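You operate a simulated robot arm through the tools that you are given. There is no shell and no other tool.

You are at the controls of a simulated robot arm. One attempt, no reset.

TASK
Press the green housing's seal home; put the housing in the done tray.
Fine: use the seal press first and leave its slide out.

Only the result counts: the job must be done as asked and must still hold three seconds after the hand-in. Knocking over, shifting, dropping, spilling or breaking anything else fails it. A push-on lid holds only when it is set on centred and level and pressed home; a screw cap is set on level and turned clockwise until tight.

THE ROBOT
A 7-joint arm with a two-finger gripper, fixed in place. Base frame: the origin is at the foot of the arm, x ahead of it, y to its left, z up; the work surface is at about z = 0.8. Units: m, degrees, N and s.
With the tool pointing down near the work surface it reaches from about 0.28 to 0.78 m from the base axis. Its first joint turns from -166.0 to 166.0 degrees. Payload 2.45 kg.
The tool frame sits at the grasp point between the pads (the TCP): z along the fingers, y along the line on which they close. The tips reach 0.027 m beyond it. Largest opening 0.08 m; the body of the gripper starts 0.054 m behind the TCP.
Orientation is that of the tool frame in the base frame, as a unit quaternion [w, x, y, z]. With the fingers straight down and closing along the base's y, the tool's x points along the base's -x, its y along +y and its z along -z.

THE INTERFACE
- The arm moves only by the tool servo_tool. Its arguments are lists of equal length, an entry for each row: "translation": the shift along the tool's x, y, z in m, a list of three; "rotation": the turn, a rotation vector about the tool's x, y, z in degrees, a list of three. In form: {"translation": [[dx, dy, dz], ...], "rotation": [[ax, ay, az], ...]}. A call has 1 to 20 rows; each row shifts and turns the commanded pose from where the row before left it, along the tool's axes as they then stand. "jaw" is the finger opening in m, from 0 to 0.08, set as the call begins (left out, the last holds). Rows are played at 5 a second. More than 0.05 m and 8.6 degrees between two rows, or a gripper value outside its range, and nothing of the call is played. Where a pose cannot be reached the arm comes as near as it can. A force on the tool above 60 N (or 10 N above the force at the start of the call, whichever is more), or a blocked arm, ends the call early, and 0.2 s more pass. The fingers move at their own pace (about 0.153 m/s each) and stop on an object; they squeeze with about 45 N. The grip force told is the motor's: it shows also when the fingers shut on nothing. Time passes only in rows, and 0.2 s behind the last, so rows that do not move let the fingers close. The reply holds the time, the measured pose of the TCP, the force on the tool along the base axes, the opening and the grip force, in the units named above and with some noise, with the torque about the TCP (base axes, N m) and any sound that the robot's microphone picked up.
- Cameras (640 x 400 px; columns grow to the right, rows downward): "scene" is fixed at [0.0473, -0.6503, 1.3755]; the picture's right is [0.90, -0.43, 0.00], its down [-0.09, -0.18, -0.98] and it looks along [0.42, 0.89, -0.20] (base axes); focal length 311 px, centre (320, 200). "wrist" rides on the gripper at [0.063, 0.012, -0.079] in the tool frame; the picture's right is [-0.19, 0.98, 0.00], its down [-0.72, -0.14, -0.68] and it looks along [-0.67, -0.13, 0.73] (tool axes); focal length 226 px, centre (320, 200). There is no depth. A picture from a camera that has moved, and an enlarged one, comes with that camera's place and axes in the base frame and with its lens.
- camera(camera): a new picture of that camera. It takes no simulated time.
- raise_lower(by): slides the trunk up (or, below 0, down) by that many m; the arm rides with it, the base frame stays. It gives what a move gives, with no picture.
- enlarge(camera, box): a new picture of the part [left, top, right, bottom] of that camera's present view, enlarged. It takes no simulated time.
- job_done(): hands the job in; it is judged then, once.

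Places have to be worked out from the pictures, the camera data and where the tool is seen. Open the gripper and draw the arm clear of the work before you hand the job in, unless the task says otherwise.

The tools are called after "Call:" by a JSON object that holds its "op" and its "data". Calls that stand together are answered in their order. servo_tool: Moves the arm, as the interface text tells. Its arguments: {"type":"object","properties":{"translation":{"type":"array"},"rotation":{"type":"array"},"jaw":{"type":"number"}},"required":["translation","rotation"]} The other tools are called the same way: raise_lower (by) slides the trunk up or down; camera (camera) takes a picture; enlarge (camera, box) takes an enlarged picture of a part of a camera's view; job_done () hands the job in.

At the start:

```text
clock: 0.0
tool_pos: [0.4973, 0.3199, 1.2285]
orientation: [0.0, 0.0, 1.0, 0.0]
force: [-0.4, 0.7, -0.8]
wrist_torque: [0.01, 0.0, 0.02]
opening: 0.0799
grip_force: 0.1
trunk travel left (down, up): [-0.275, 0.265]
```

scene: 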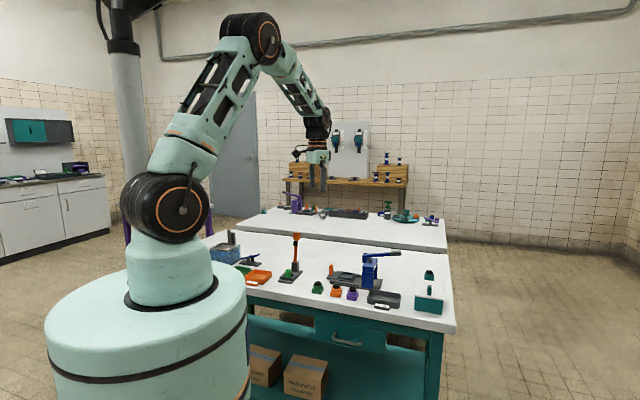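
wrist: 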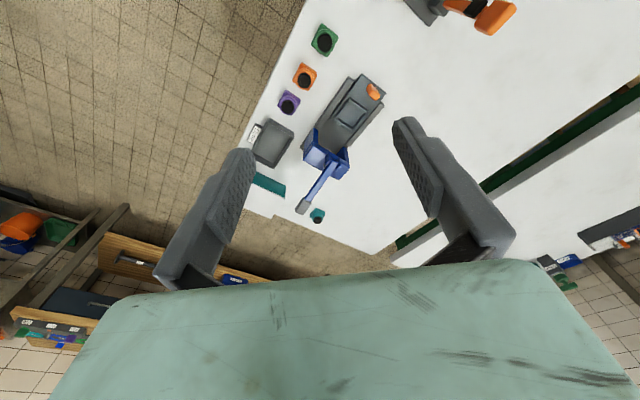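

I'll look more closely at the bench from both cameras before moving anything.

Call:
{"op": "enlarge", "data": {"camera": "scene", "box": [200, 220, 460, 340]}}

Call:
{"op": "enlarge", "data": {"camera": "wrist", "box": [230, 0, 550, 240]}}

Call:
{"op": "enlarge", "data": {"camera": "scene", "box": [300, 240, 460, 320]}}

```text
2.46 times, centred on (330, 280) of scene
camera zoom: at [0.0473, -0.6503, 1.3755], right [0.9, -0.43, 0.0], down [-0.09, -0.18, -0.98], along [0.42, 0.89, -0.2], focal length 766 px, centre (295, 3)
```

zoom: 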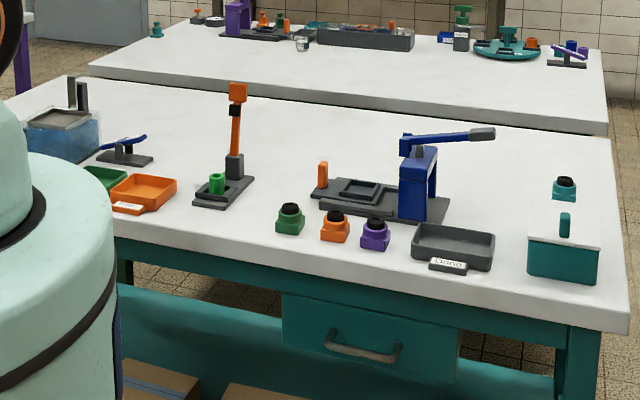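

```text
1.67 times, centred on (390, 120) of wrist
camera zoom: at [0.4335, 0.3335, 1.3072], right [0.19, 0.98, 0.0], down [0.72, -0.14, 0.68], along [0.67, -0.13, -0.73], focal length 377 px, centre (203, 333)
```

zoom: 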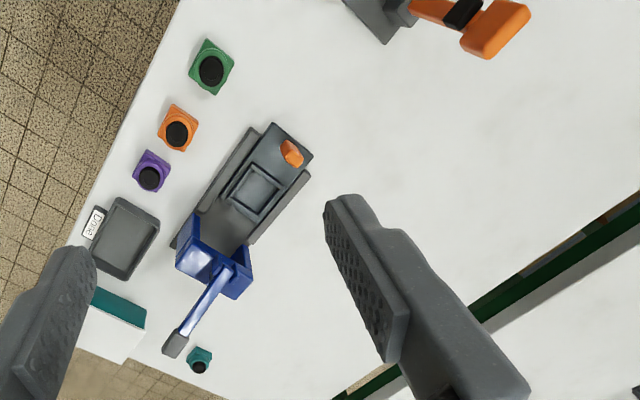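

```text
4.00 times, centred on (380, 280) of scene
camera zoom: at [0.0473, -0.6503, 1.3755], right [0.9, -0.43, 0.0], down [-0.09, -0.18, -0.98], along [0.42, 0.89, -0.2], focal length 1246 px, centre (80, -120)
```

zoom: 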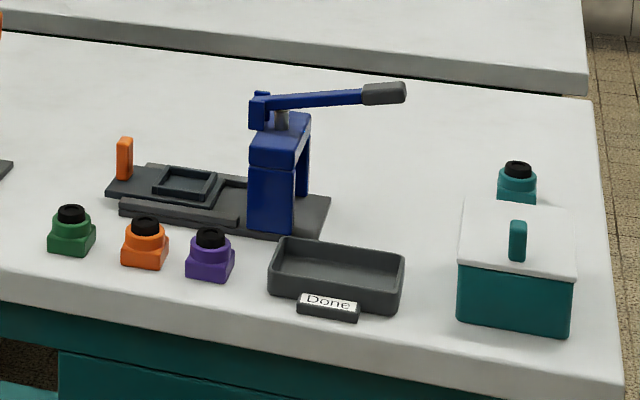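

The blue lever press has its slide out, with the nest and orange handle toward +y. The green housing sits near (0.495, 0.32). I'll zoom in for finer detail on the press, housing and tray.

Call:
{"op": "enlarge", "data": {"camera": "wrist", "box": [280, 10, 400, 85]}}

Call:
{"op": "enlarge", "data": {"camera": "wrist", "box": [240, 60, 400, 160]}}

Call:
{"op": "enlarge", "data": {"camera": "wrist", "box": [240, 120, 400, 220]}}

Call:
{"op": "enlarge", "data": {"camera": "scene", "box": [322, 245, 412, 301]}}

Call:
{"op": "enlarge", "data": {"camera": "scene", "box": [305, 270, 385, 320]}}

Call:
{"op": "enlarge", "data": {"camera": "scene", "box": [200, 220, 320, 295]}}

```text
5.33 times, centred on (340, 48) of wrist
camera zoom: at [0.4335, 0.3335, 1.3072], right [0.19, 0.98, 0.0], down [0.72, -0.14, 0.68], along [0.67, -0.13, -0.73], focal length 1206 px, centre (213, 1013)
```

zoom: 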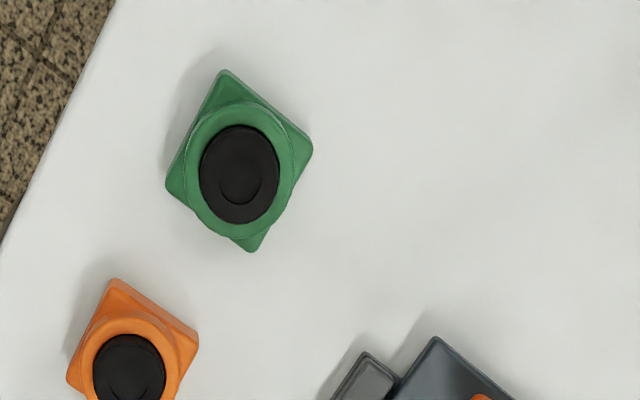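

```text
4.00 times, centred on (320, 110) of wrist
camera zoom: at [0.4335, 0.3335, 1.3072], right [0.19, 0.98, 0.0], down [0.72, -0.14, 0.68], along [0.67, -0.13, -0.73], focal length 904 px, centre (320, 560)
```

zoom: 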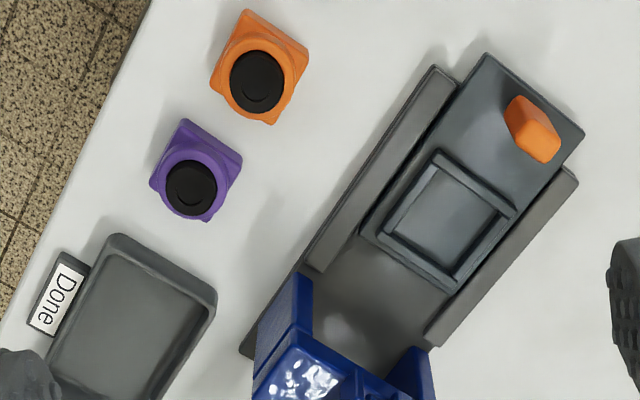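

```text
4.00 times, centred on (320, 170) of wrist
camera zoom: at [0.4335, 0.3335, 1.3072], right [0.19, 0.98, 0.0], down [0.72, -0.14, 0.68], along [0.67, -0.13, -0.73], focal length 904 px, centre (320, 320)
```

zoom: 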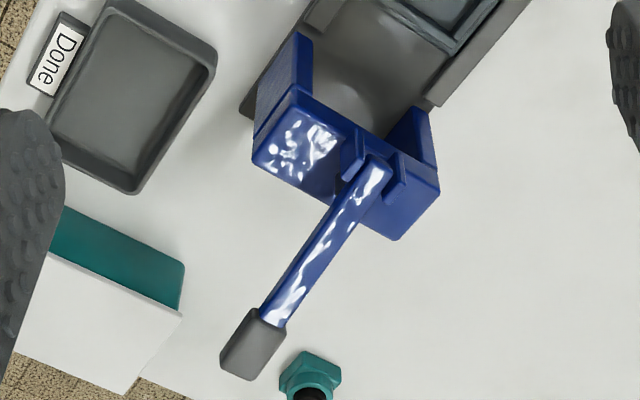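

```text
7.11 times, centred on (367, 273) of scene
camera zoom: at [0.0473, -0.6503, 1.3755], right [0.9, -0.43, 0.0], down [-0.09, -0.18, -0.98], along [0.42, 0.89, -0.2], focal length 2214 px, centre (-14, -319)
```

zoom: 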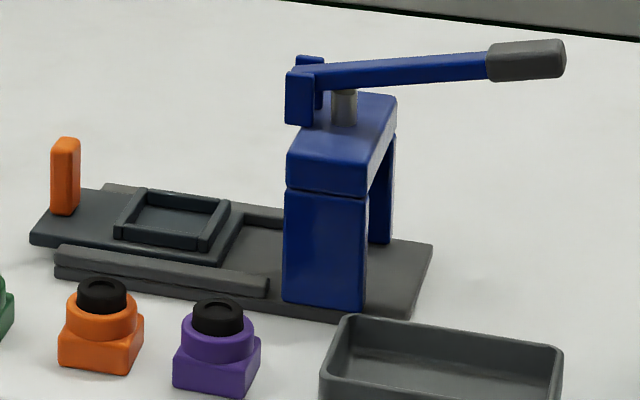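

```text
8.00 times, centred on (345, 295) of scene
camera zoom: at [0.0473, -0.6503, 1.3755], right [0.9, -0.43, 0.0], down [-0.09, -0.18, -0.98], along [0.42, 0.89, -0.2], focal length 2491 px, centre (120, -560)
```

zoom: 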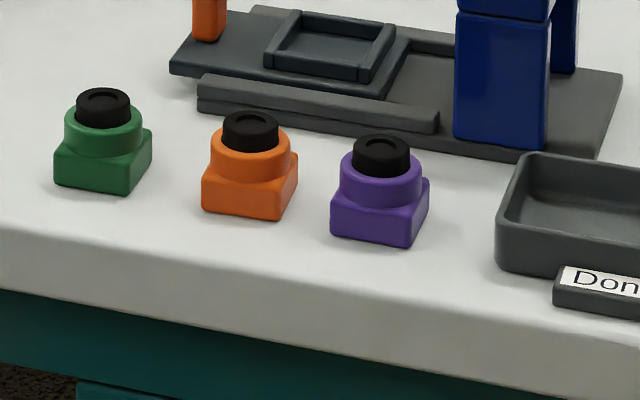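

```text
5.33 times, centred on (260, 258) of scene
camera zoom: at [0.0473, -0.6503, 1.3755], right [0.9, -0.43, 0.0], down [-0.09, -0.18, -0.98], along [0.42, 0.89, -0.2], focal length 1661 px, centre (640, -107)
```

zoom: 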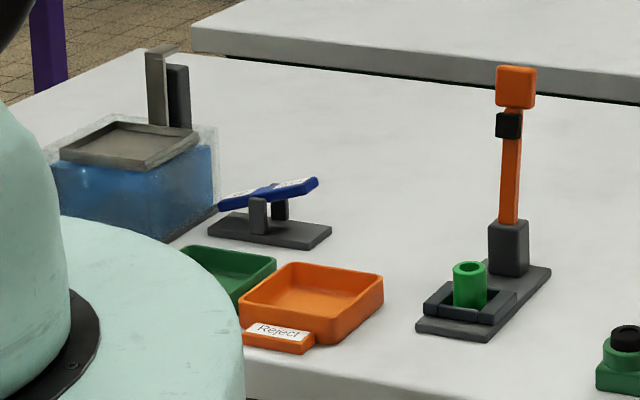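

The press axis runs about -45° in base xy (slide-in direction ≈ (0.707, -0.707)), and the green housing's square base is aligned with it at about (0.502, 0.329). I'll turn the tool 45° about its z so the jaws close across the press axis, coming down partway above the housing.

Call:
{"op": "servo_tool", "data": {"translation": [[0, 0, 0.02], [0, 0, 0.03], [0, 0, 0.03], [0, 0, 0.03], [0, 0, 0.03], [0, 0, 0.03], [0, 0, 0]], "rotation": [[0, 0, 7.5], [0, 0, 7.5], [0, 0, 7.5], [0, 0, 7.5], [0, 0, 7.5], [0, 0, 7.5], [0, 0, 0]], "jaw": 0.08}}

Call:
{"op": "camera", "data": {"camera": "wrist"}}

Call:
{"op": "camera", "data": {"camera": "scene"}}

```text
clock: 1.6
tool_pos: [0.4968, 0.3192, 1.0575]
orientation: [0.0, 0.383, 0.924, 0.0]
force: [-0.1, 0.4, 0.2]
wrist_torque: [0.0, 0.01, -0.02]
opening: 0.0801
grip_force: 0.0
trunk travel left (down, up): [-0.275, 0.265]
```

```text
taken
camera wrist: at [0.4606, 0.3738, 1.1376], right [0.83, 0.56, 0.0], down [0.41, -0.61, 0.68], along [0.38, -0.57, -0.73], focal length 226 px, centre (320, 200)
```

wrist: 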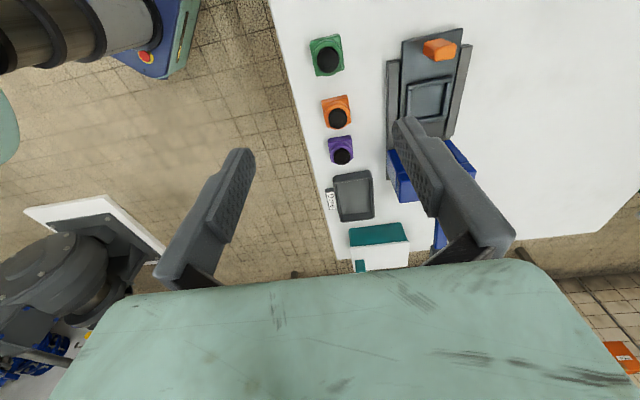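

```text
taken
```

scene: 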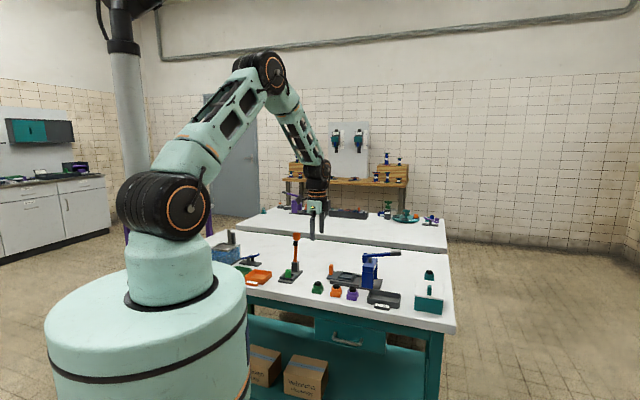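

The tool is aligned with the press now. I'll enlarge the housing and the nest from this pose to triangulate them accurately.

Call:
{"op": "enlarge", "data": {"camera": "wrist", "box": [288, 20, 368, 70]}}

Call:
{"op": "enlarge", "data": {"camera": "wrist", "box": [376, 20, 496, 95]}}

Call:
{"op": "enlarge", "data": {"camera": "wrist", "box": [310, 150, 406, 210]}}

Call:
{"op": "enlarge", "data": {"camera": "wrist", "box": [288, 30, 384, 90]}}

```text
8.00 times, centred on (328, 45) of wrist
camera zoom: at [0.4606, 0.3738, 1.1376], right [0.83, 0.56, 0.0], down [0.41, -0.61, 0.68], along [0.38, -0.57, -0.73], focal length 1808 px, centre (256, 1440)
```

zoom: 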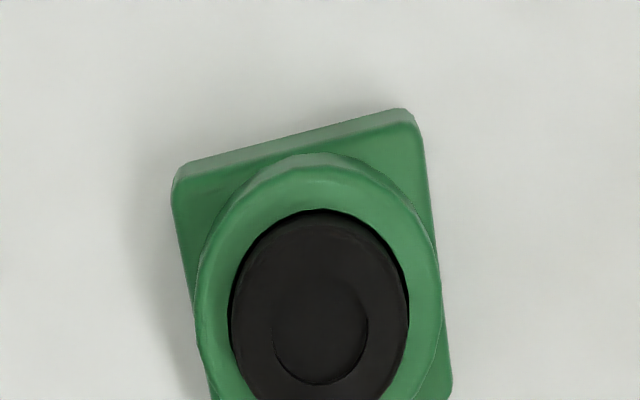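

```text
5.33 times, centred on (436, 58) of wrist
camera zoom: at [0.4606, 0.3738, 1.1376], right [0.83, 0.56, 0.0], down [0.41, -0.61, 0.68], along [0.38, -0.57, -0.73], focal length 1206 px, centre (-299, 960)
```

zoom: 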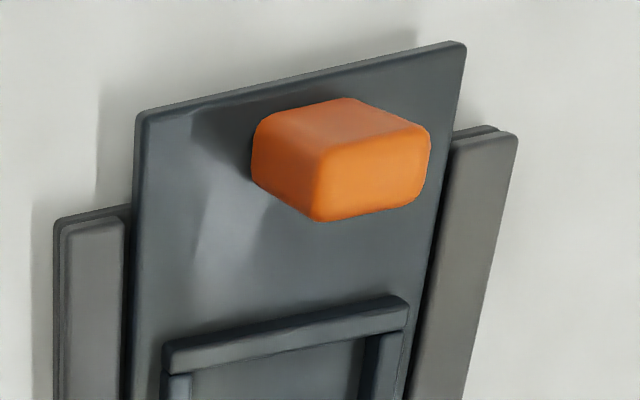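

```text
6.67 times, centred on (358, 180) of wrist
camera zoom: at [0.4606, 0.3738, 1.1376], right [0.83, 0.56, 0.0], down [0.41, -0.61, 0.68], along [0.38, -0.57, -0.73], focal length 1507 px, centre (67, 333)
```

zoom: 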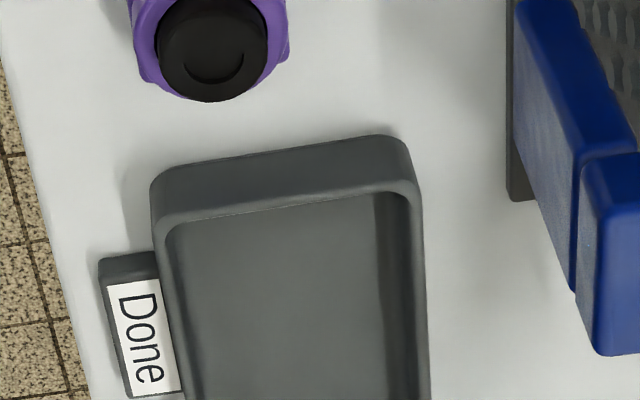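

```text
6.67 times, centred on (336, 60) of wrist
camera zoom: at [0.4606, 0.3738, 1.1376], right [0.83, 0.56, 0.0], down [0.41, -0.61, 0.68], along [0.38, -0.57, -0.73], focal length 1507 px, centre (213, 1133)
```

zoom: 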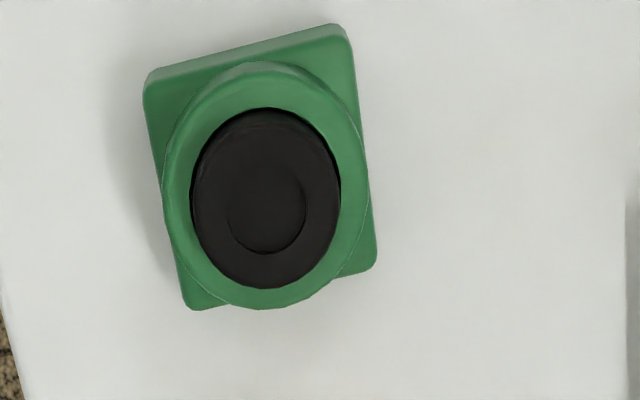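

The housing centre works out at (0.502, 0.328), square to the tool within about 1°. I'll centre over it and descend to just above it, then check.

Call:
{"op": "servo_tool", "data": {"translation": [[0.0025, 0.0099, 0.02], [0, 0, 0.04], [0, 0, 0.04], [0, 0, 0.04], [0, 0, 0.025], [0, 0, 0]], "rotation": [[0, 0, 0], [0, 0, 0], [0, 0, 0], [0, 0, 0], [0, 0, 0], [0, 0, 0]], "jaw": 0.08}}

Call:
{"op": "camera", "data": {"camera": "wrist"}}

Call:
{"op": "enlarge", "data": {"camera": "scene", "box": [285, 250, 365, 300]}}

```text
clock: 3.0
tool_pos: [0.5026, 0.3296, 0.8923]
orientation: [0.0, 0.382, 0.924, 0.0]
force: [1.2, -0.2, -0.1]
wrist_torque: [-0.01, -0.02, 0.01]
opening: 0.0799
grip_force: 0.1
trunk travel left (down, up): [-0.275, 0.265]
```

```text
taken
camera wrist: at [0.4663, 0.3839, 0.9724], right [0.83, 0.56, 0.0], down [0.41, -0.61, 0.68], along [0.38, -0.57, -0.73], focal length 226 px, centre (320, 200)
```

wrist: 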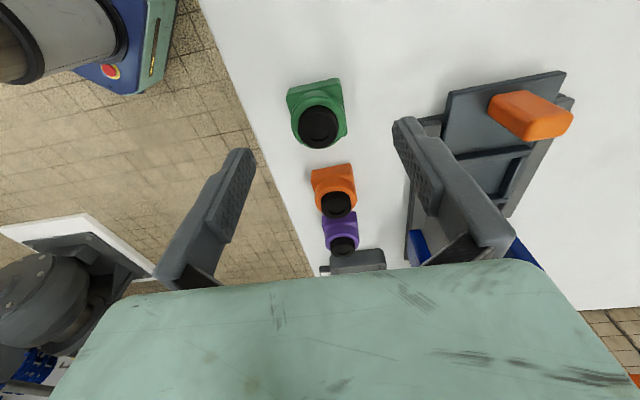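

```text
8.00 times, centred on (325, 275) of scene
camera zoom: at [0.0473, -0.6503, 1.3755], right [0.9, -0.43, 0.0], down [-0.09, -0.18, -0.98], along [0.42, 0.89, -0.2], focal length 2491 px, centre (280, -400)
```

zoom: 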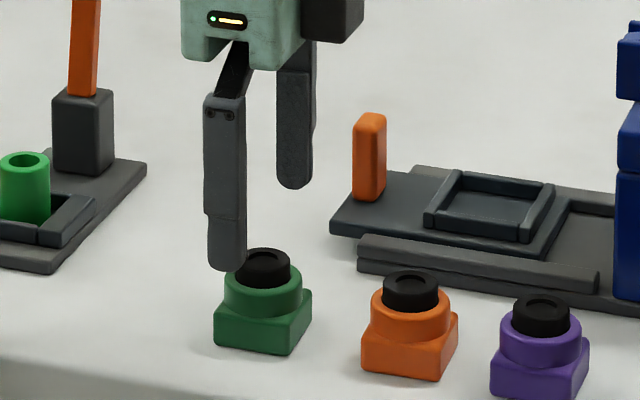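

The seal is centred between the fingers to within 2 mm. I'm descending so the tips straddle the upper part of the base, then closing gently.

Call:
{"op": "servo_tool", "data": {"translation": [[0.0015, 0, 0.02], [0, 0, 0.02], [0, 0, 0.0143], [0, 0, 0]], "rotation": [[0, 0, 0], [0, 0, 0], [0, 0, 0], [0, 0, 0]], "jaw": 0.08}}

Call:
{"op": "enlarge", "data": {"camera": "scene", "box": [285, 250, 365, 300]}}

Call:
{"op": "camera", "data": {"camera": "wrist"}}

```text
clock: 4.0
tool_pos: [0.5008, 0.3293, 0.8387]
orientation: [0.0, 0.383, 0.924, 0.0]
force: [-0.4, 1.0, 1.6]
wrist_torque: [0.02, 0.05, -0.04]
opening: 0.0786
grip_force: 0.0
trunk travel left (down, up): [-0.275, 0.265]
```

```text
8.00 times, centred on (325, 275) of scene
camera zoom: at [0.0473, -0.6503, 1.3755], right [0.9, -0.43, 0.0], down [-0.09, -0.18, -0.98], along [0.42, 0.89, -0.2], focal length 2491 px, centre (280, -400)
```

zoom: 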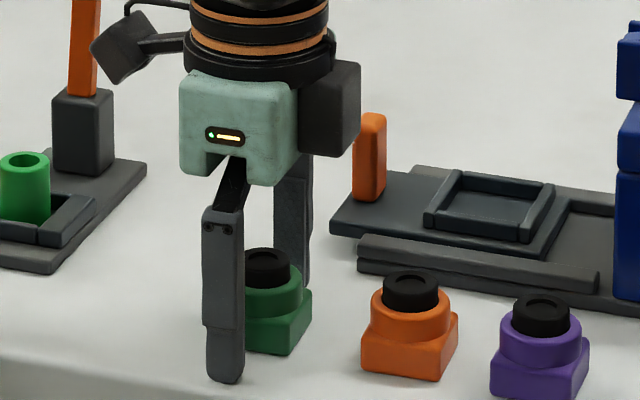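

```text
taken
camera wrist: at [0.4651, 0.3841, 0.9179], right [0.83, 0.56, 0.0], down [0.41, -0.61, 0.68], along [0.38, -0.57, -0.73], focal length 226 px, centre (320, 200)
```

wrist: 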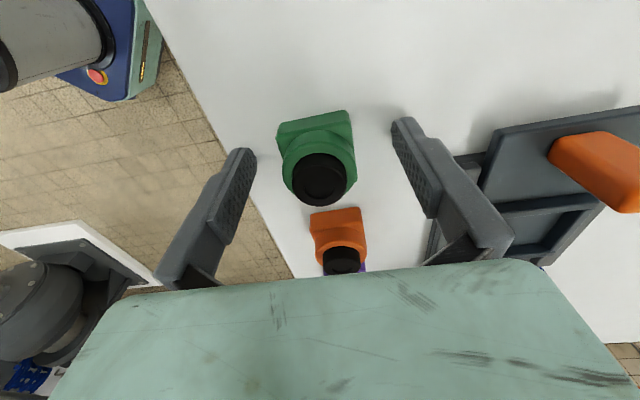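

The tips straddle the housing base with nothing touched. I'm closing the jaws on it now.

Call:
{"op": "servo_tool", "data": {"translation": [[0, 0, 0], [0, 0, 0], [0, 0, 0], [0, 0, 0]], "rotation": [[0, 0, 0], [0, 0, 0], [0, 0, 0], [0, 0, 0]], "jaw": 0.02}}

Call:
{"op": "enlarge", "data": {"camera": "scene", "box": [285, 250, 365, 300]}}

Call:
{"op": "enlarge", "data": {"camera": "wrist", "box": [220, 80, 420, 205]}}

```text
clock: 5.0
tool_pos: [0.5023, 0.3297, 0.8375]
orientation: [0.001, 0.384, 0.923, 0.0]
force: [0.1, 0.9, -0.6]
wrist_torque: [-0.03, -0.02, -0.01]
opening: 0.0372
grip_force: 44.7
trunk travel left (down, up): [-0.275, 0.265]
```

```text
8.00 times, centred on (325, 275) of scene
camera zoom: at [0.0473, -0.6503, 1.3755], right [0.9, -0.43, 0.0], down [-0.09, -0.18, -0.98], along [0.42, 0.89, -0.2], focal length 2491 px, centre (280, -400)
```

zoom: 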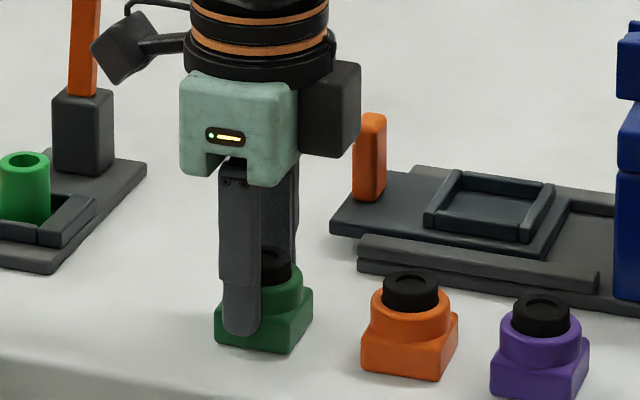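

```text
3.20 times, centred on (320, 142) of wrist
camera zoom: at [0.4652, 0.3841, 0.9177], right [0.83, 0.56, 0.0], down [0.41, -0.61, 0.68], along [0.38, -0.57, -0.73], focal length 723 px, centre (320, 384)
```

zoom: 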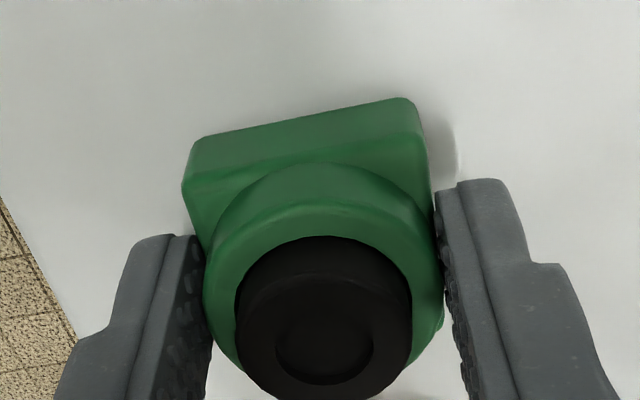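

The housing is gripped at 0.037 m with 45 N. I'll lift it straight up slowly and re-image the nest from there.

Call:
{"op": "servo_tool", "data": {"translation": [[0, 0, -0.01], [0, 0, -0.02], [0, 0, -0.025], [0, 0, -0.025], [0, 0, -0.025], [0, 0, -0.015], [0, 0, 0]], "rotation": [[0, 0, 0], [0, 0, 0], [0, 0, 0], [0, 0, 0], [0, 0, 0], [0, 0, 0], [0, 0, 0]]}}

Call:
{"op": "camera", "data": {"camera": "wrist"}}

Call:
{"op": "enlarge", "data": {"camera": "scene", "box": [285, 240, 365, 290]}}

```text
clock: 6.6
tool_pos: [0.5012, 0.3307, 0.9583]
orientation: [0.0, 0.382, 0.924, 0.0]
force: [0.3, -0.7, -1.5]
wrist_torque: [0.0, 0.04, 0.03]
opening: 0.0375
grip_force: 44.8
trunk travel left (down, up): [-0.275, 0.265]
```

```text
taken
camera wrist: at [0.4647, 0.3849, 1.0385], right [0.83, 0.56, 0.0], down [0.41, -0.61, 0.68], along [0.38, -0.57, -0.73], focal length 226 px, centre (320, 200)
```

wrist: 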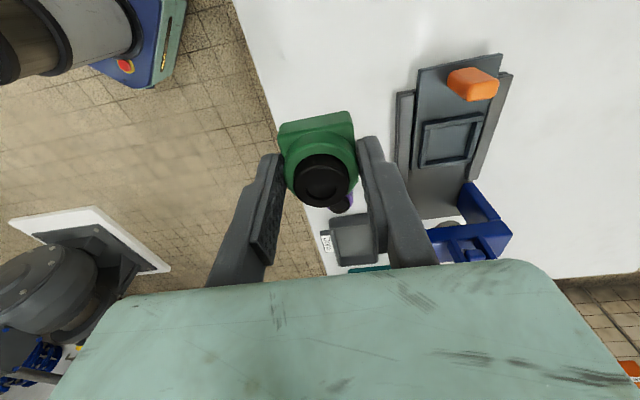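

```text
8.00 times, centred on (325, 265) of scene
camera zoom: at [0.0473, -0.6503, 1.3755], right [0.9, -0.43, 0.0], down [-0.09, -0.18, -0.98], along [0.42, 0.89, -0.2], focal length 2491 px, centre (280, -320)
```

zoom: 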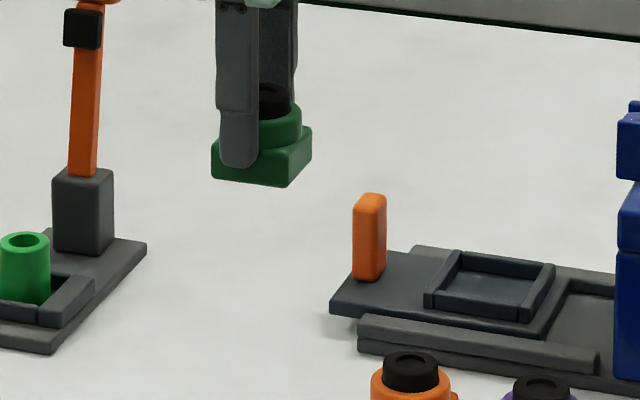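

The lift is clean and the nest is visible. I'm enlarging it for accurate corner positions.

Call:
{"op": "enlarge", "data": {"camera": "wrist", "box": [390, 100, 510, 175]}}

Call:
{"op": "enlarge", "data": {"camera": "scene", "box": [325, 262, 373, 292]}}

Call:
{"op": "enlarge", "data": {"camera": "wrist", "box": [400, 170, 528, 250]}}

Call:
{"op": "enlarge", "data": {"camera": "wrist", "box": [264, 100, 392, 180]}}

```text
5.33 times, centred on (450, 138) of wrist
camera zoom: at [0.4647, 0.3849, 1.0385], right [0.83, 0.56, 0.0], down [0.41, -0.61, 0.68], along [0.38, -0.57, -0.73], focal length 1206 px, centre (-373, 533)
```

zoom: 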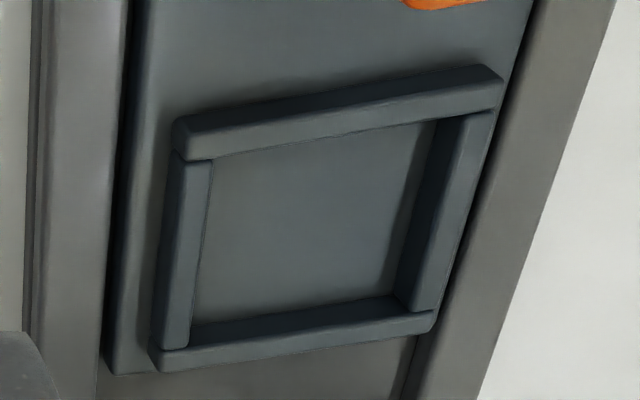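

```text
13.33 times, centred on (349, 277) of scene
camera zoom: at [0.0473, -0.6503, 1.3755], right [0.9, -0.43, 0.0], down [-0.09, -0.18, -0.98], along [0.42, 0.89, -0.2], focal length 4152 px, centre (-67, -827)
```

zoom: 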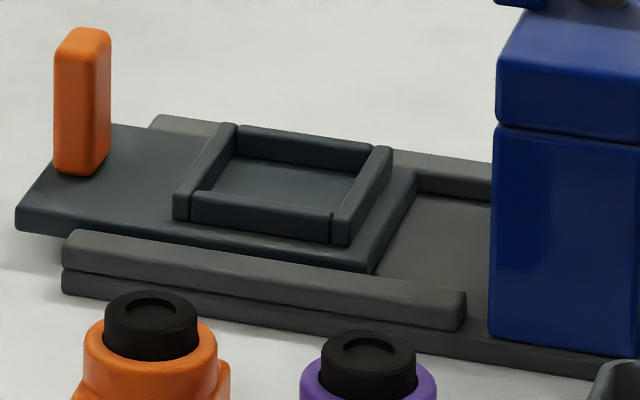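

```text
5.00 times, centred on (464, 210) of wrist
camera zoom: at [0.4647, 0.3849, 1.0385], right [0.83, 0.56, 0.0], down [0.41, -0.61, 0.68], along [0.38, -0.57, -0.73], focal length 1130 px, centre (-400, 150)
```

zoom: 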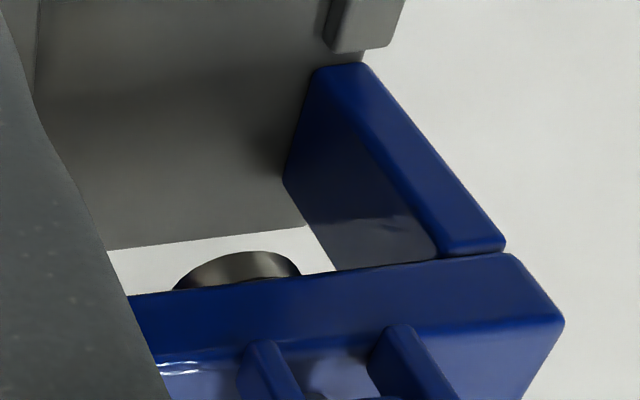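

```text
5.00 times, centred on (328, 140) of wrist
camera zoom: at [0.4647, 0.3849, 1.0385], right [0.83, 0.56, 0.0], down [0.41, -0.61, 0.68], along [0.38, -0.57, -0.73], focal length 1130 px, centre (280, 500)
```

zoom: 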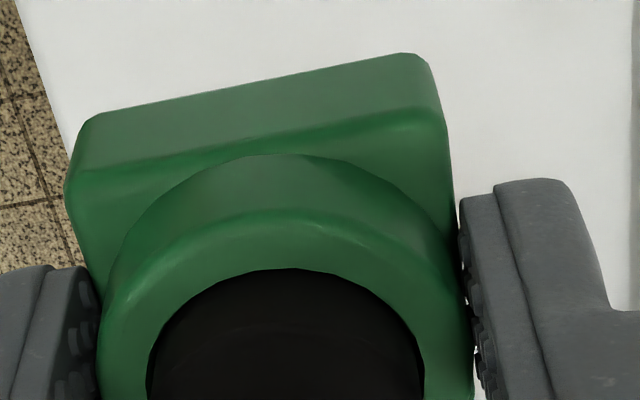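

The nest's inner square is about 0.041 m, so there is roughly 2 mm of clearance per side. Its centre sits about 0.076 ahead and 0.119 to the tool's +y, and the held housing sits about 3 mm ahead of the TCP. I'll carry it over the nest while still high, then refine.

Call:
{"op": "servo_tool", "data": {"translation": [[-0.008, 0.012, 0], [-0.0135, 0.022, 0], [-0.0135, 0.022, 0], [-0.0135, 0.022, 0], [-0.0135, 0.022, 0], [-0.0107, 0.019, 0], [0, 0, 0.015], [0, 0, 0.015], [0, 0, 0]], "rotation": [[0, 0, 0], [0, 0, 0], [0, 0, 0], [0, 0, 0], [0, 0, 0], [0, 0, 0], [0, 0, 0], [0, 0, 0], [0, 0, 0]]}}

Call:
{"op": "camera", "data": {"camera": "wrist"}}

Call:
{"op": "enlarge", "data": {"camera": "scene", "box": [320, 240, 400, 290]}}

```text
clock: 8.6
tool_pos: [0.6374, 0.3631, 0.9265]
orientation: [0.0, 0.383, 0.924, 0.0]
force: [0.8, -0.3, -1.9]
wrist_torque: [0.01, 0.01, 0.0]
opening: 0.0372
grip_force: 45.4
trunk travel left (down, up): [-0.275, 0.265]
```

```text
taken
camera wrist: at [0.601, 0.4178, 1.0075], right [0.83, 0.56, 0.0], down [0.41, -0.61, 0.68], along [0.38, -0.57, -0.73], focal length 226 px, centre (320, 200)
```

wrist: 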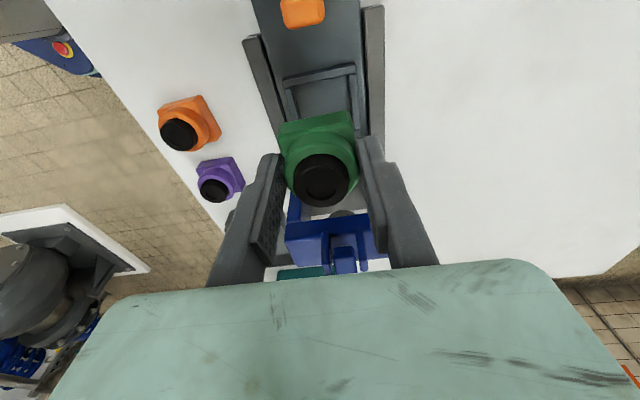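

```text
8.00 times, centred on (360, 265) of scene
camera zoom: at [0.0473, -0.6503, 1.3755], right [0.9, -0.43, 0.0], down [-0.09, -0.18, -0.98], along [0.42, 0.89, -0.2], focal length 2491 px, centre (0, -320)
```

zoom: 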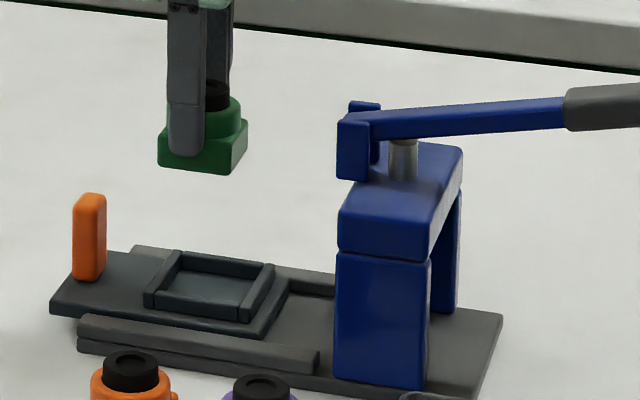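

Call:
{"op": "enlarge", "data": {"camera": "wrist", "box": [256, 50, 384, 130]}}

Call:
{"op": "enlarge", "data": {"camera": "scene", "box": [325, 247, 381, 282]}}

```text
5.00 times, centred on (320, 90) of wrist
camera zoom: at [0.601, 0.4178, 1.0075], right [0.83, 0.56, 0.0], down [0.41, -0.61, 0.68], along [0.38, -0.57, -0.73], focal length 1130 px, centre (320, 750)
```

zoom: 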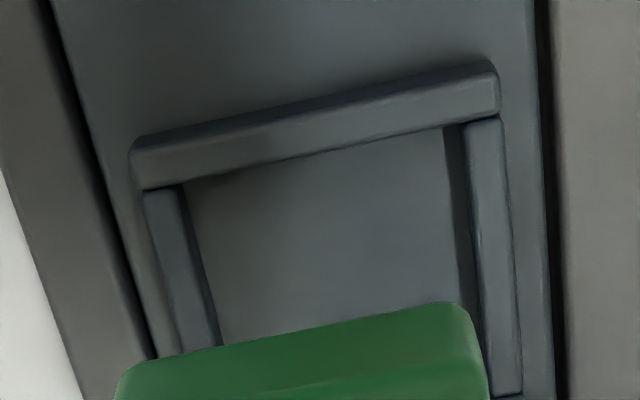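

```text
11.43 times, centred on (353, 264) of scene
camera zoom: at [0.0473, -0.6503, 1.3755], right [0.9, -0.43, 0.0], down [-0.09, -0.18, -0.98], along [0.42, 0.89, -0.2], focal length 3559 px, centre (-57, -537)
```

zoom: 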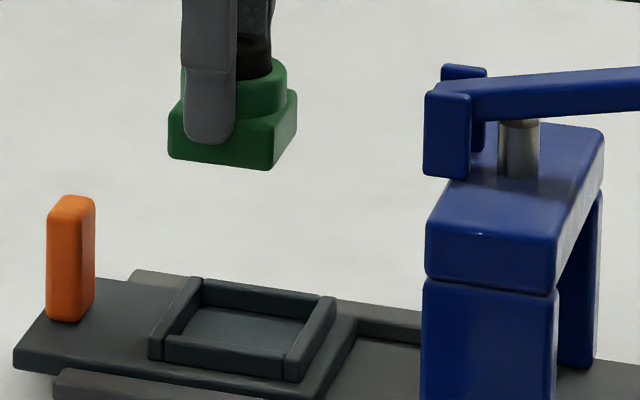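

Using the exact camera pose, the nest centre is about +3 mm in tool y and -1 mm in tool x from where the housing is now, with the nest rotated about -1°. I'll apply that correction and descend to just above the nest walls.

Call:
{"op": "servo_tool", "data": {"translation": [[-0.001, 0.0032, 0], [0, 0, 0.015], [0, 0, 0.015], [0, 0, 0.013], [0, 0, 0]], "rotation": [[0, 0, -1.0], [0, 0, 0], [0, 0, 0], [0, 0, 0], [0, 0, 0]]}}

Call:
{"op": "enlarge", "data": {"camera": "wrist", "box": [240, 60, 400, 160]}}

Call:
{"op": "enlarge", "data": {"camera": "scene", "box": [325, 257, 381, 292]}}

```text
clock: 9.8
tool_pos: [0.6392, 0.3634, 0.8854]
orientation: [0.0, 0.375, 0.927, 0.001]
force: [-0.4, 0.3, -1.1]
wrist_torque: [0.03, 0.01, 0.02]
opening: 0.0371
grip_force: 44.9
trunk travel left (down, up): [-0.275, 0.265]
```

```text
4.00 times, centred on (320, 110) of wrist
camera zoom: at [0.6028, 0.4185, 0.9649], right [0.82, 0.57, 0.0], down [0.42, -0.6, 0.68], along [0.39, -0.56, -0.73], focal length 904 px, centre (320, 560)
```

zoom: 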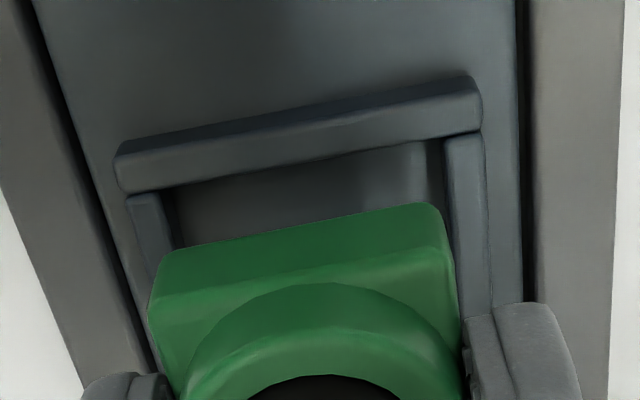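

```text
11.43 times, centred on (353, 274) of scene
camera zoom: at [0.0473, -0.6503, 1.3755], right [0.9, -0.43, 0.0], down [-0.09, -0.18, -0.98], along [0.42, 0.89, -0.2], focal length 3559 px, centre (-57, -651)
```

zoom: 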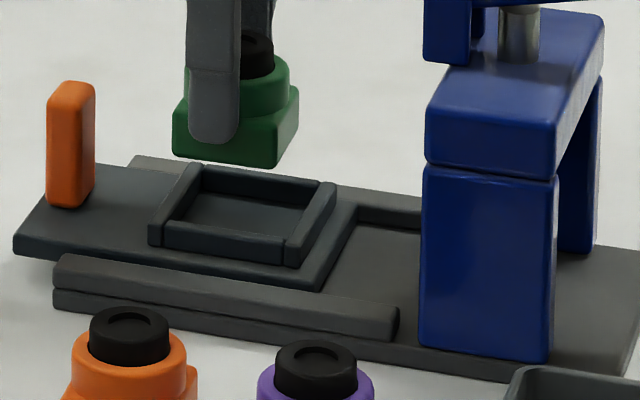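

Rotation now matches. I want a tighter check of the p-direction alignment from the scene camera before lowering into the nest.

Call:
{"op": "enlarge", "data": {"camera": "scene", "box": [334, 262, 362, 280]}}

Call:
{"op": "enlarge", "data": {"camera": "wrist", "box": [256, 80, 376, 155]}}

```text
16.00 times, centred on (348, 271) of scene
camera zoom: at [0.0473, -0.6503, 1.3755], right [0.9, -0.43, 0.0], down [-0.09, -0.18, -0.98], along [0.42, 0.89, -0.2], focal length 4982 px, centre (-128, -936)
```

zoom: 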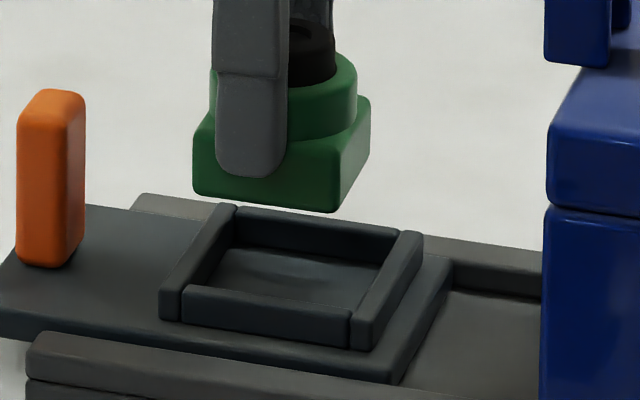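

```text
5.33 times, centred on (316, 118) of wrist
camera zoom: at [0.6028, 0.4185, 0.9649], right [0.82, 0.57, 0.0], down [0.42, -0.6, 0.68], along [0.39, -0.56, -0.73], focal length 1206 px, centre (341, 640)
```

zoom: 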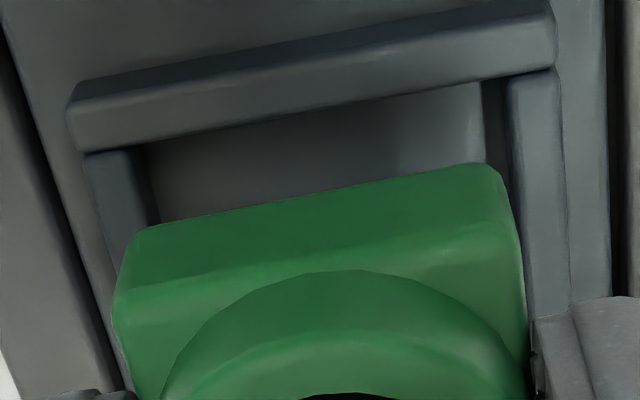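

The two views agree if the nest wall top is at z ≈ 0.8235 with a 0.044 m inner square. That means the housing must go about 3.6 mm further along +p, with y already centred. I'll make that shift, lower to about 5 mm above the walls and look again.

Call:
{"op": "servo_tool", "data": {"translation": [[-0.0036, 0, 0], [0, 0, 0.01], [0, 0, 0.008], [0, 0, 0]], "rotation": [[0, 0, 0], [0, 0, 0], [0, 0, 0], [0, 0, 0]]}}

Call:
{"op": "enlarge", "data": {"camera": "scene", "box": [334, 262, 362, 280]}}

Call:
{"op": "enlarge", "data": {"camera": "wrist", "box": [256, 80, 376, 155]}}

```text
clock: 10.8
tool_pos: [0.6425, 0.3608, 0.8667]
orientation: [0.0, 0.375, 0.927, -0.001]
force: [-0.1, 0.0, -1.3]
wrist_torque: [-0.02, 0.02, 0.0]
opening: 0.037
grip_force: 44.5
trunk travel left (down, up): [-0.275, 0.265]
```

```text
16.00 times, centred on (348, 271) of scene
camera zoom: at [0.0473, -0.6503, 1.3755], right [0.9, -0.43, 0.0], down [-0.09, -0.18, -0.98], along [0.42, 0.89, -0.2], focal length 4982 px, centre (-128, -936)
```

zoom: 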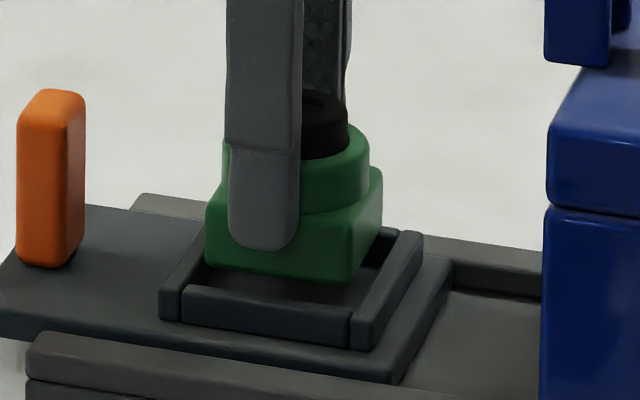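

```text
5.33 times, centred on (316, 118) of wrist
camera zoom: at [0.6052, 0.4157, 0.9464], right [0.82, 0.57, 0.0], down [0.42, -0.6, 0.68], along [0.39, -0.56, -0.73], focal length 1206 px, centre (341, 640)
```

zoom: 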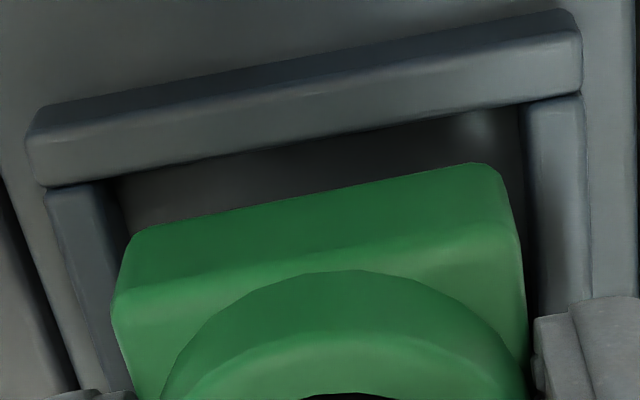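

The housing is about 0.7 mm too far forward and otherwise centred. I'll make that small correction and lower into the nest, stopping just short of the expected seat to read the force.

Call:
{"op": "servo_tool", "data": {"translation": [[0.0007, 0.0005, 0], [0, 0, 0.005], [0, 0, 0.004], [0, 0, 0.002], [0, 0, 0]], "rotation": [[0, 0, 0], [0, 0, 0], [0, 0, 0], [0, 0, 0], [0, 0, 0]]}}

Call:
{"op": "enlarge", "data": {"camera": "scene", "box": [334, 262, 362, 280]}}

Call:
{"op": "enlarge", "data": {"camera": "wrist", "box": [256, 80, 376, 155]}}

```text
clock: 12.0
tool_pos: [0.6425, 0.363, 0.8561]
orientation: [0.001, 0.375, 0.927, -0.001]
force: [0.5, 0.5, -1.2]
wrist_torque: [0.02, -0.01, -0.02]
opening: 0.0372
grip_force: 45.1
trunk travel left (down, up): [-0.275, 0.265]
```

```text
16.00 times, centred on (348, 271) of scene
camera zoom: at [0.0473, -0.6503, 1.3755], right [0.9, -0.43, 0.0], down [-0.09, -0.18, -0.98], along [0.42, 0.89, -0.2], focal length 4982 px, centre (-128, -936)
```

zoom: 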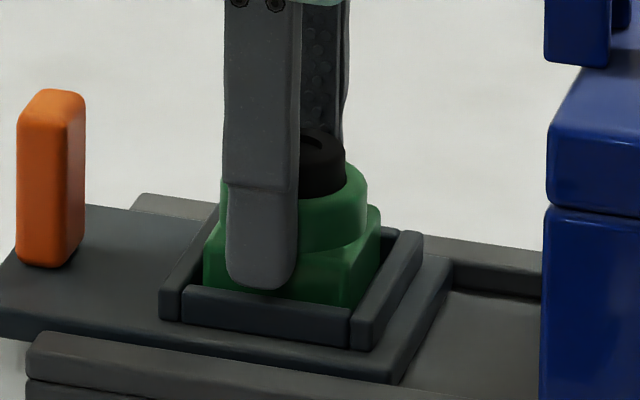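

```text
5.33 times, centred on (316, 118) of wrist
camera zoom: at [0.6051, 0.4164, 0.9358], right [0.82, 0.57, 0.0], down [0.42, -0.6, 0.68], along [0.39, -0.56, -0.73], focal length 1206 px, centre (341, 640)
```

zoom: 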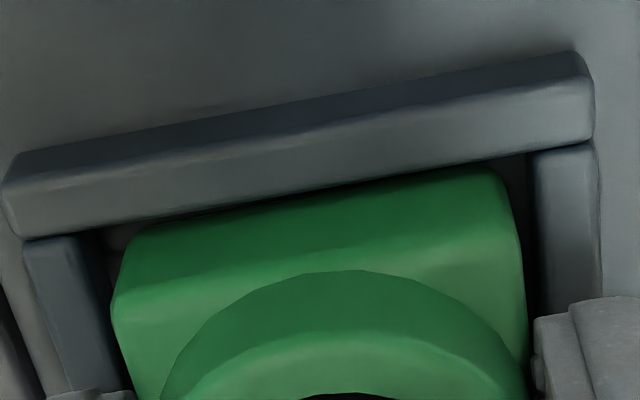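

The housing is inside the nest walls with no contact force. I'll lower a further 2 mm and watch the force.

Call:
{"op": "servo_tool", "data": {"translation": [[0, 0, 0.001], [0, 0, 0.001], [0, 0, 0]], "rotation": [[0, 0, 0], [0, 0, 0], [0, 0, 0]]}}

```text
clock: 12.8
tool_pos: [0.6428, 0.3624, 0.8554]
orientation: [0.0, 0.376, 0.927, 0.0]
force: [-1.3, -1.8, 8.0]
wrist_torque: [0.07, -0.12, 0.04]
opening: 0.0372
grip_force: 45.0
trunk travel left (down, up): [-0.275, 0.265]
```

An upward force of 8 N shows the housing has seated on the slide. I'll open the jaws and retreat straight up.

Call:
{"op": "servo_tool", "data": {"translation": [[0, 0, -0.0005], [0, 0, 0], [0, 0, 0], [0, 0, 0]], "rotation": [[0, 0, 0], [0, 0, 0], [0, 0, 0], [0, 0, 0]], "jaw": 0.06}}

Call:
{"op": "enlarge", "data": {"camera": "scene", "box": [334, 262, 362, 280]}}

```text
clock: 13.8
tool_pos: [0.643, 0.3627, 0.8561]
orientation: [0.001, 0.374, 0.927, 0.001]
force: [4.4, 4.9, 17.2]
wrist_torque: [-0.19, 0.16, 0.13]
opening: 0.0484
grip_force: 0.0
trunk travel left (down, up): [-0.275, 0.265]
```

```text
16.00 times, centred on (348, 271) of scene
camera zoom: at [0.0473, -0.6503, 1.3755], right [0.9, -0.43, 0.0], down [-0.09, -0.18, -0.98], along [0.42, 0.89, -0.2], focal length 4982 px, centre (-128, -936)
```

zoom: 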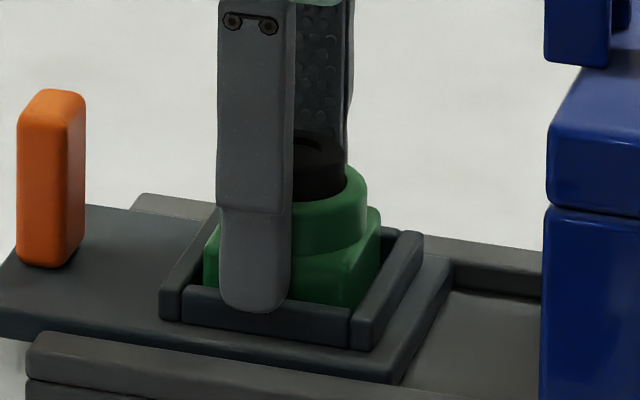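

Opening stopped at 0.048 with 17 N up, so the fingertips are lightly rubbing on the wall tops. I'll rise slowly while opening further.

Call:
{"op": "servo_tool", "data": {"translation": [[0, 0, -0.001], [0, 0, -0.002], [0, 0, -0.003], [0, 0, -0.004], [0, 0, 0]], "rotation": [[0, 0, 0], [0, 0, 0], [0, 0, 0], [0, 0, 0], [0, 0, 0]], "jaw": 0.06}}

Call:
{"op": "enlarge", "data": {"camera": "scene", "box": [334, 262, 362, 280]}}

Call:
{"op": "enlarge", "data": {"camera": "wrist", "box": [240, 80, 400, 180]}}

```text
clock: 15.0
tool_pos: [0.6429, 0.3612, 0.8656]
orientation: [0.0, 0.374, 0.927, 0.0]
force: [0.6, 0.4, 0.2]
wrist_torque: [-0.01, -0.02, -0.02]
opening: 0.0601
grip_force: 0.0
trunk travel left (down, up): [-0.275, 0.265]
```

```text
16.00 times, centred on (348, 271) of scene
camera zoom: at [0.0473, -0.6503, 1.3755], right [0.9, -0.43, 0.0], down [-0.09, -0.18, -0.98], along [0.42, 0.89, -0.2], focal length 4982 px, centre (-128, -936)
```

zoom: 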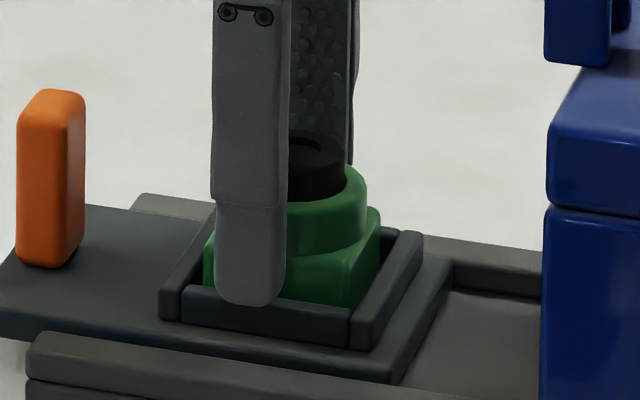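

```text
4.00 times, centred on (320, 130) of wrist
camera zoom: at [0.605, 0.4161, 0.9437], right [0.82, 0.57, 0.0], down [0.42, -0.6, 0.68], along [0.39, -0.56, -0.73], focal length 904 px, centre (320, 480)
```

zoom: 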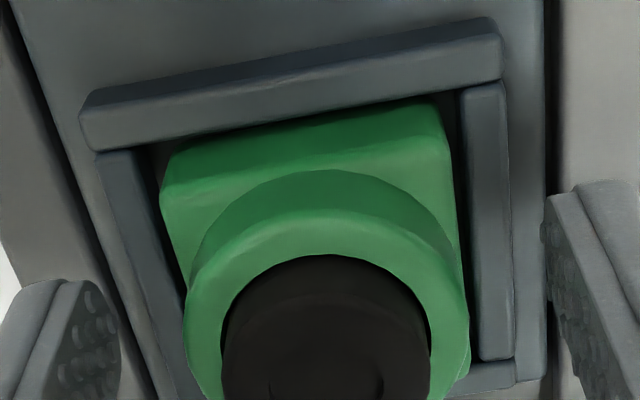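

The housing now sits freely and level in the nest. The fingertips drop a few millimetres as the jaws open, which explains the contact. I'll retreat up and move back over the orange slide handle.

Call:
{"op": "servo_tool", "data": {"translation": [[0, 0, -0.015], [0, 0, -0.03], [0, 0, -0.035], [0.02, 0, -0.01], [0.03, 0, 0], [0.014, 0, 0], [0, 0, 0]], "rotation": [[0, 0, 0], [0, 0, 0], [0, 0, 0], [0, 0, 0], [0, 0, 0], [0, 0, 0], [0, 0, 0]], "jaw": 0.06}}

Call:
{"op": "camera", "data": {"camera": "wrist"}}

Call:
{"op": "enlarge", "data": {"camera": "scene", "box": [320, 245, 384, 285]}}

```text
clock: 16.6
tool_pos: [0.5959, 0.4069, 0.955]
orientation: [0.0, 0.374, 0.927, 0.0]
force: [-0.1, 0.2, -0.4]
wrist_torque: [-0.01, -0.01, -0.01]
opening: 0.0599
grip_force: 0.1
trunk travel left (down, up): [-0.275, 0.265]
```

```text
taken
camera wrist: at [0.559, 0.4605, 1.0336], right [0.82, 0.57, 0.0], down [0.42, -0.6, 0.68], along [0.39, -0.56, -0.73], focal length 226 px, centre (320, 200)
```

wrist: 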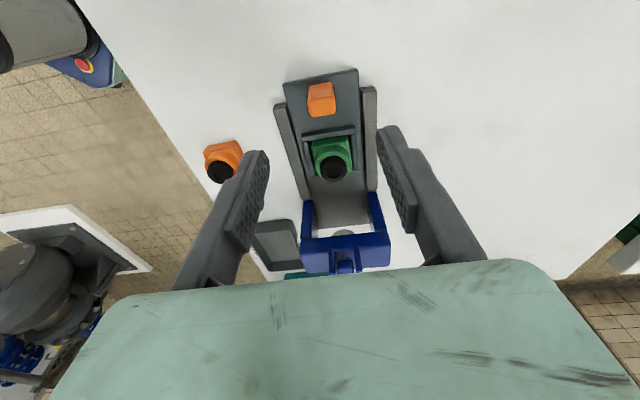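

```text
10.00 times, centred on (352, 265) of scene
camera zoom: at [0.0473, -0.6503, 1.3755], right [0.9, -0.43, 0.0], down [-0.09, -0.18, -0.98], along [0.42, 0.89, -0.2], focal length 3114 px, centre (0, -450)
```

zoom: 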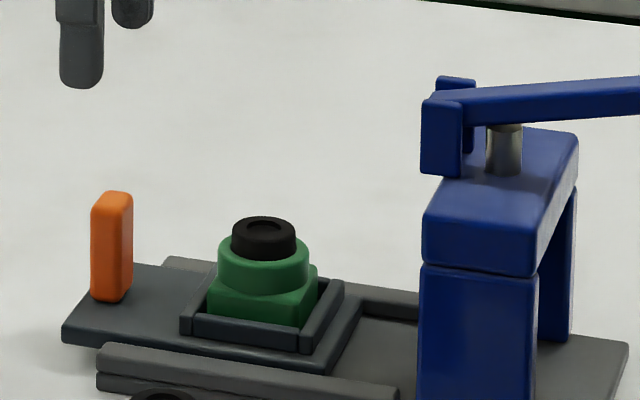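

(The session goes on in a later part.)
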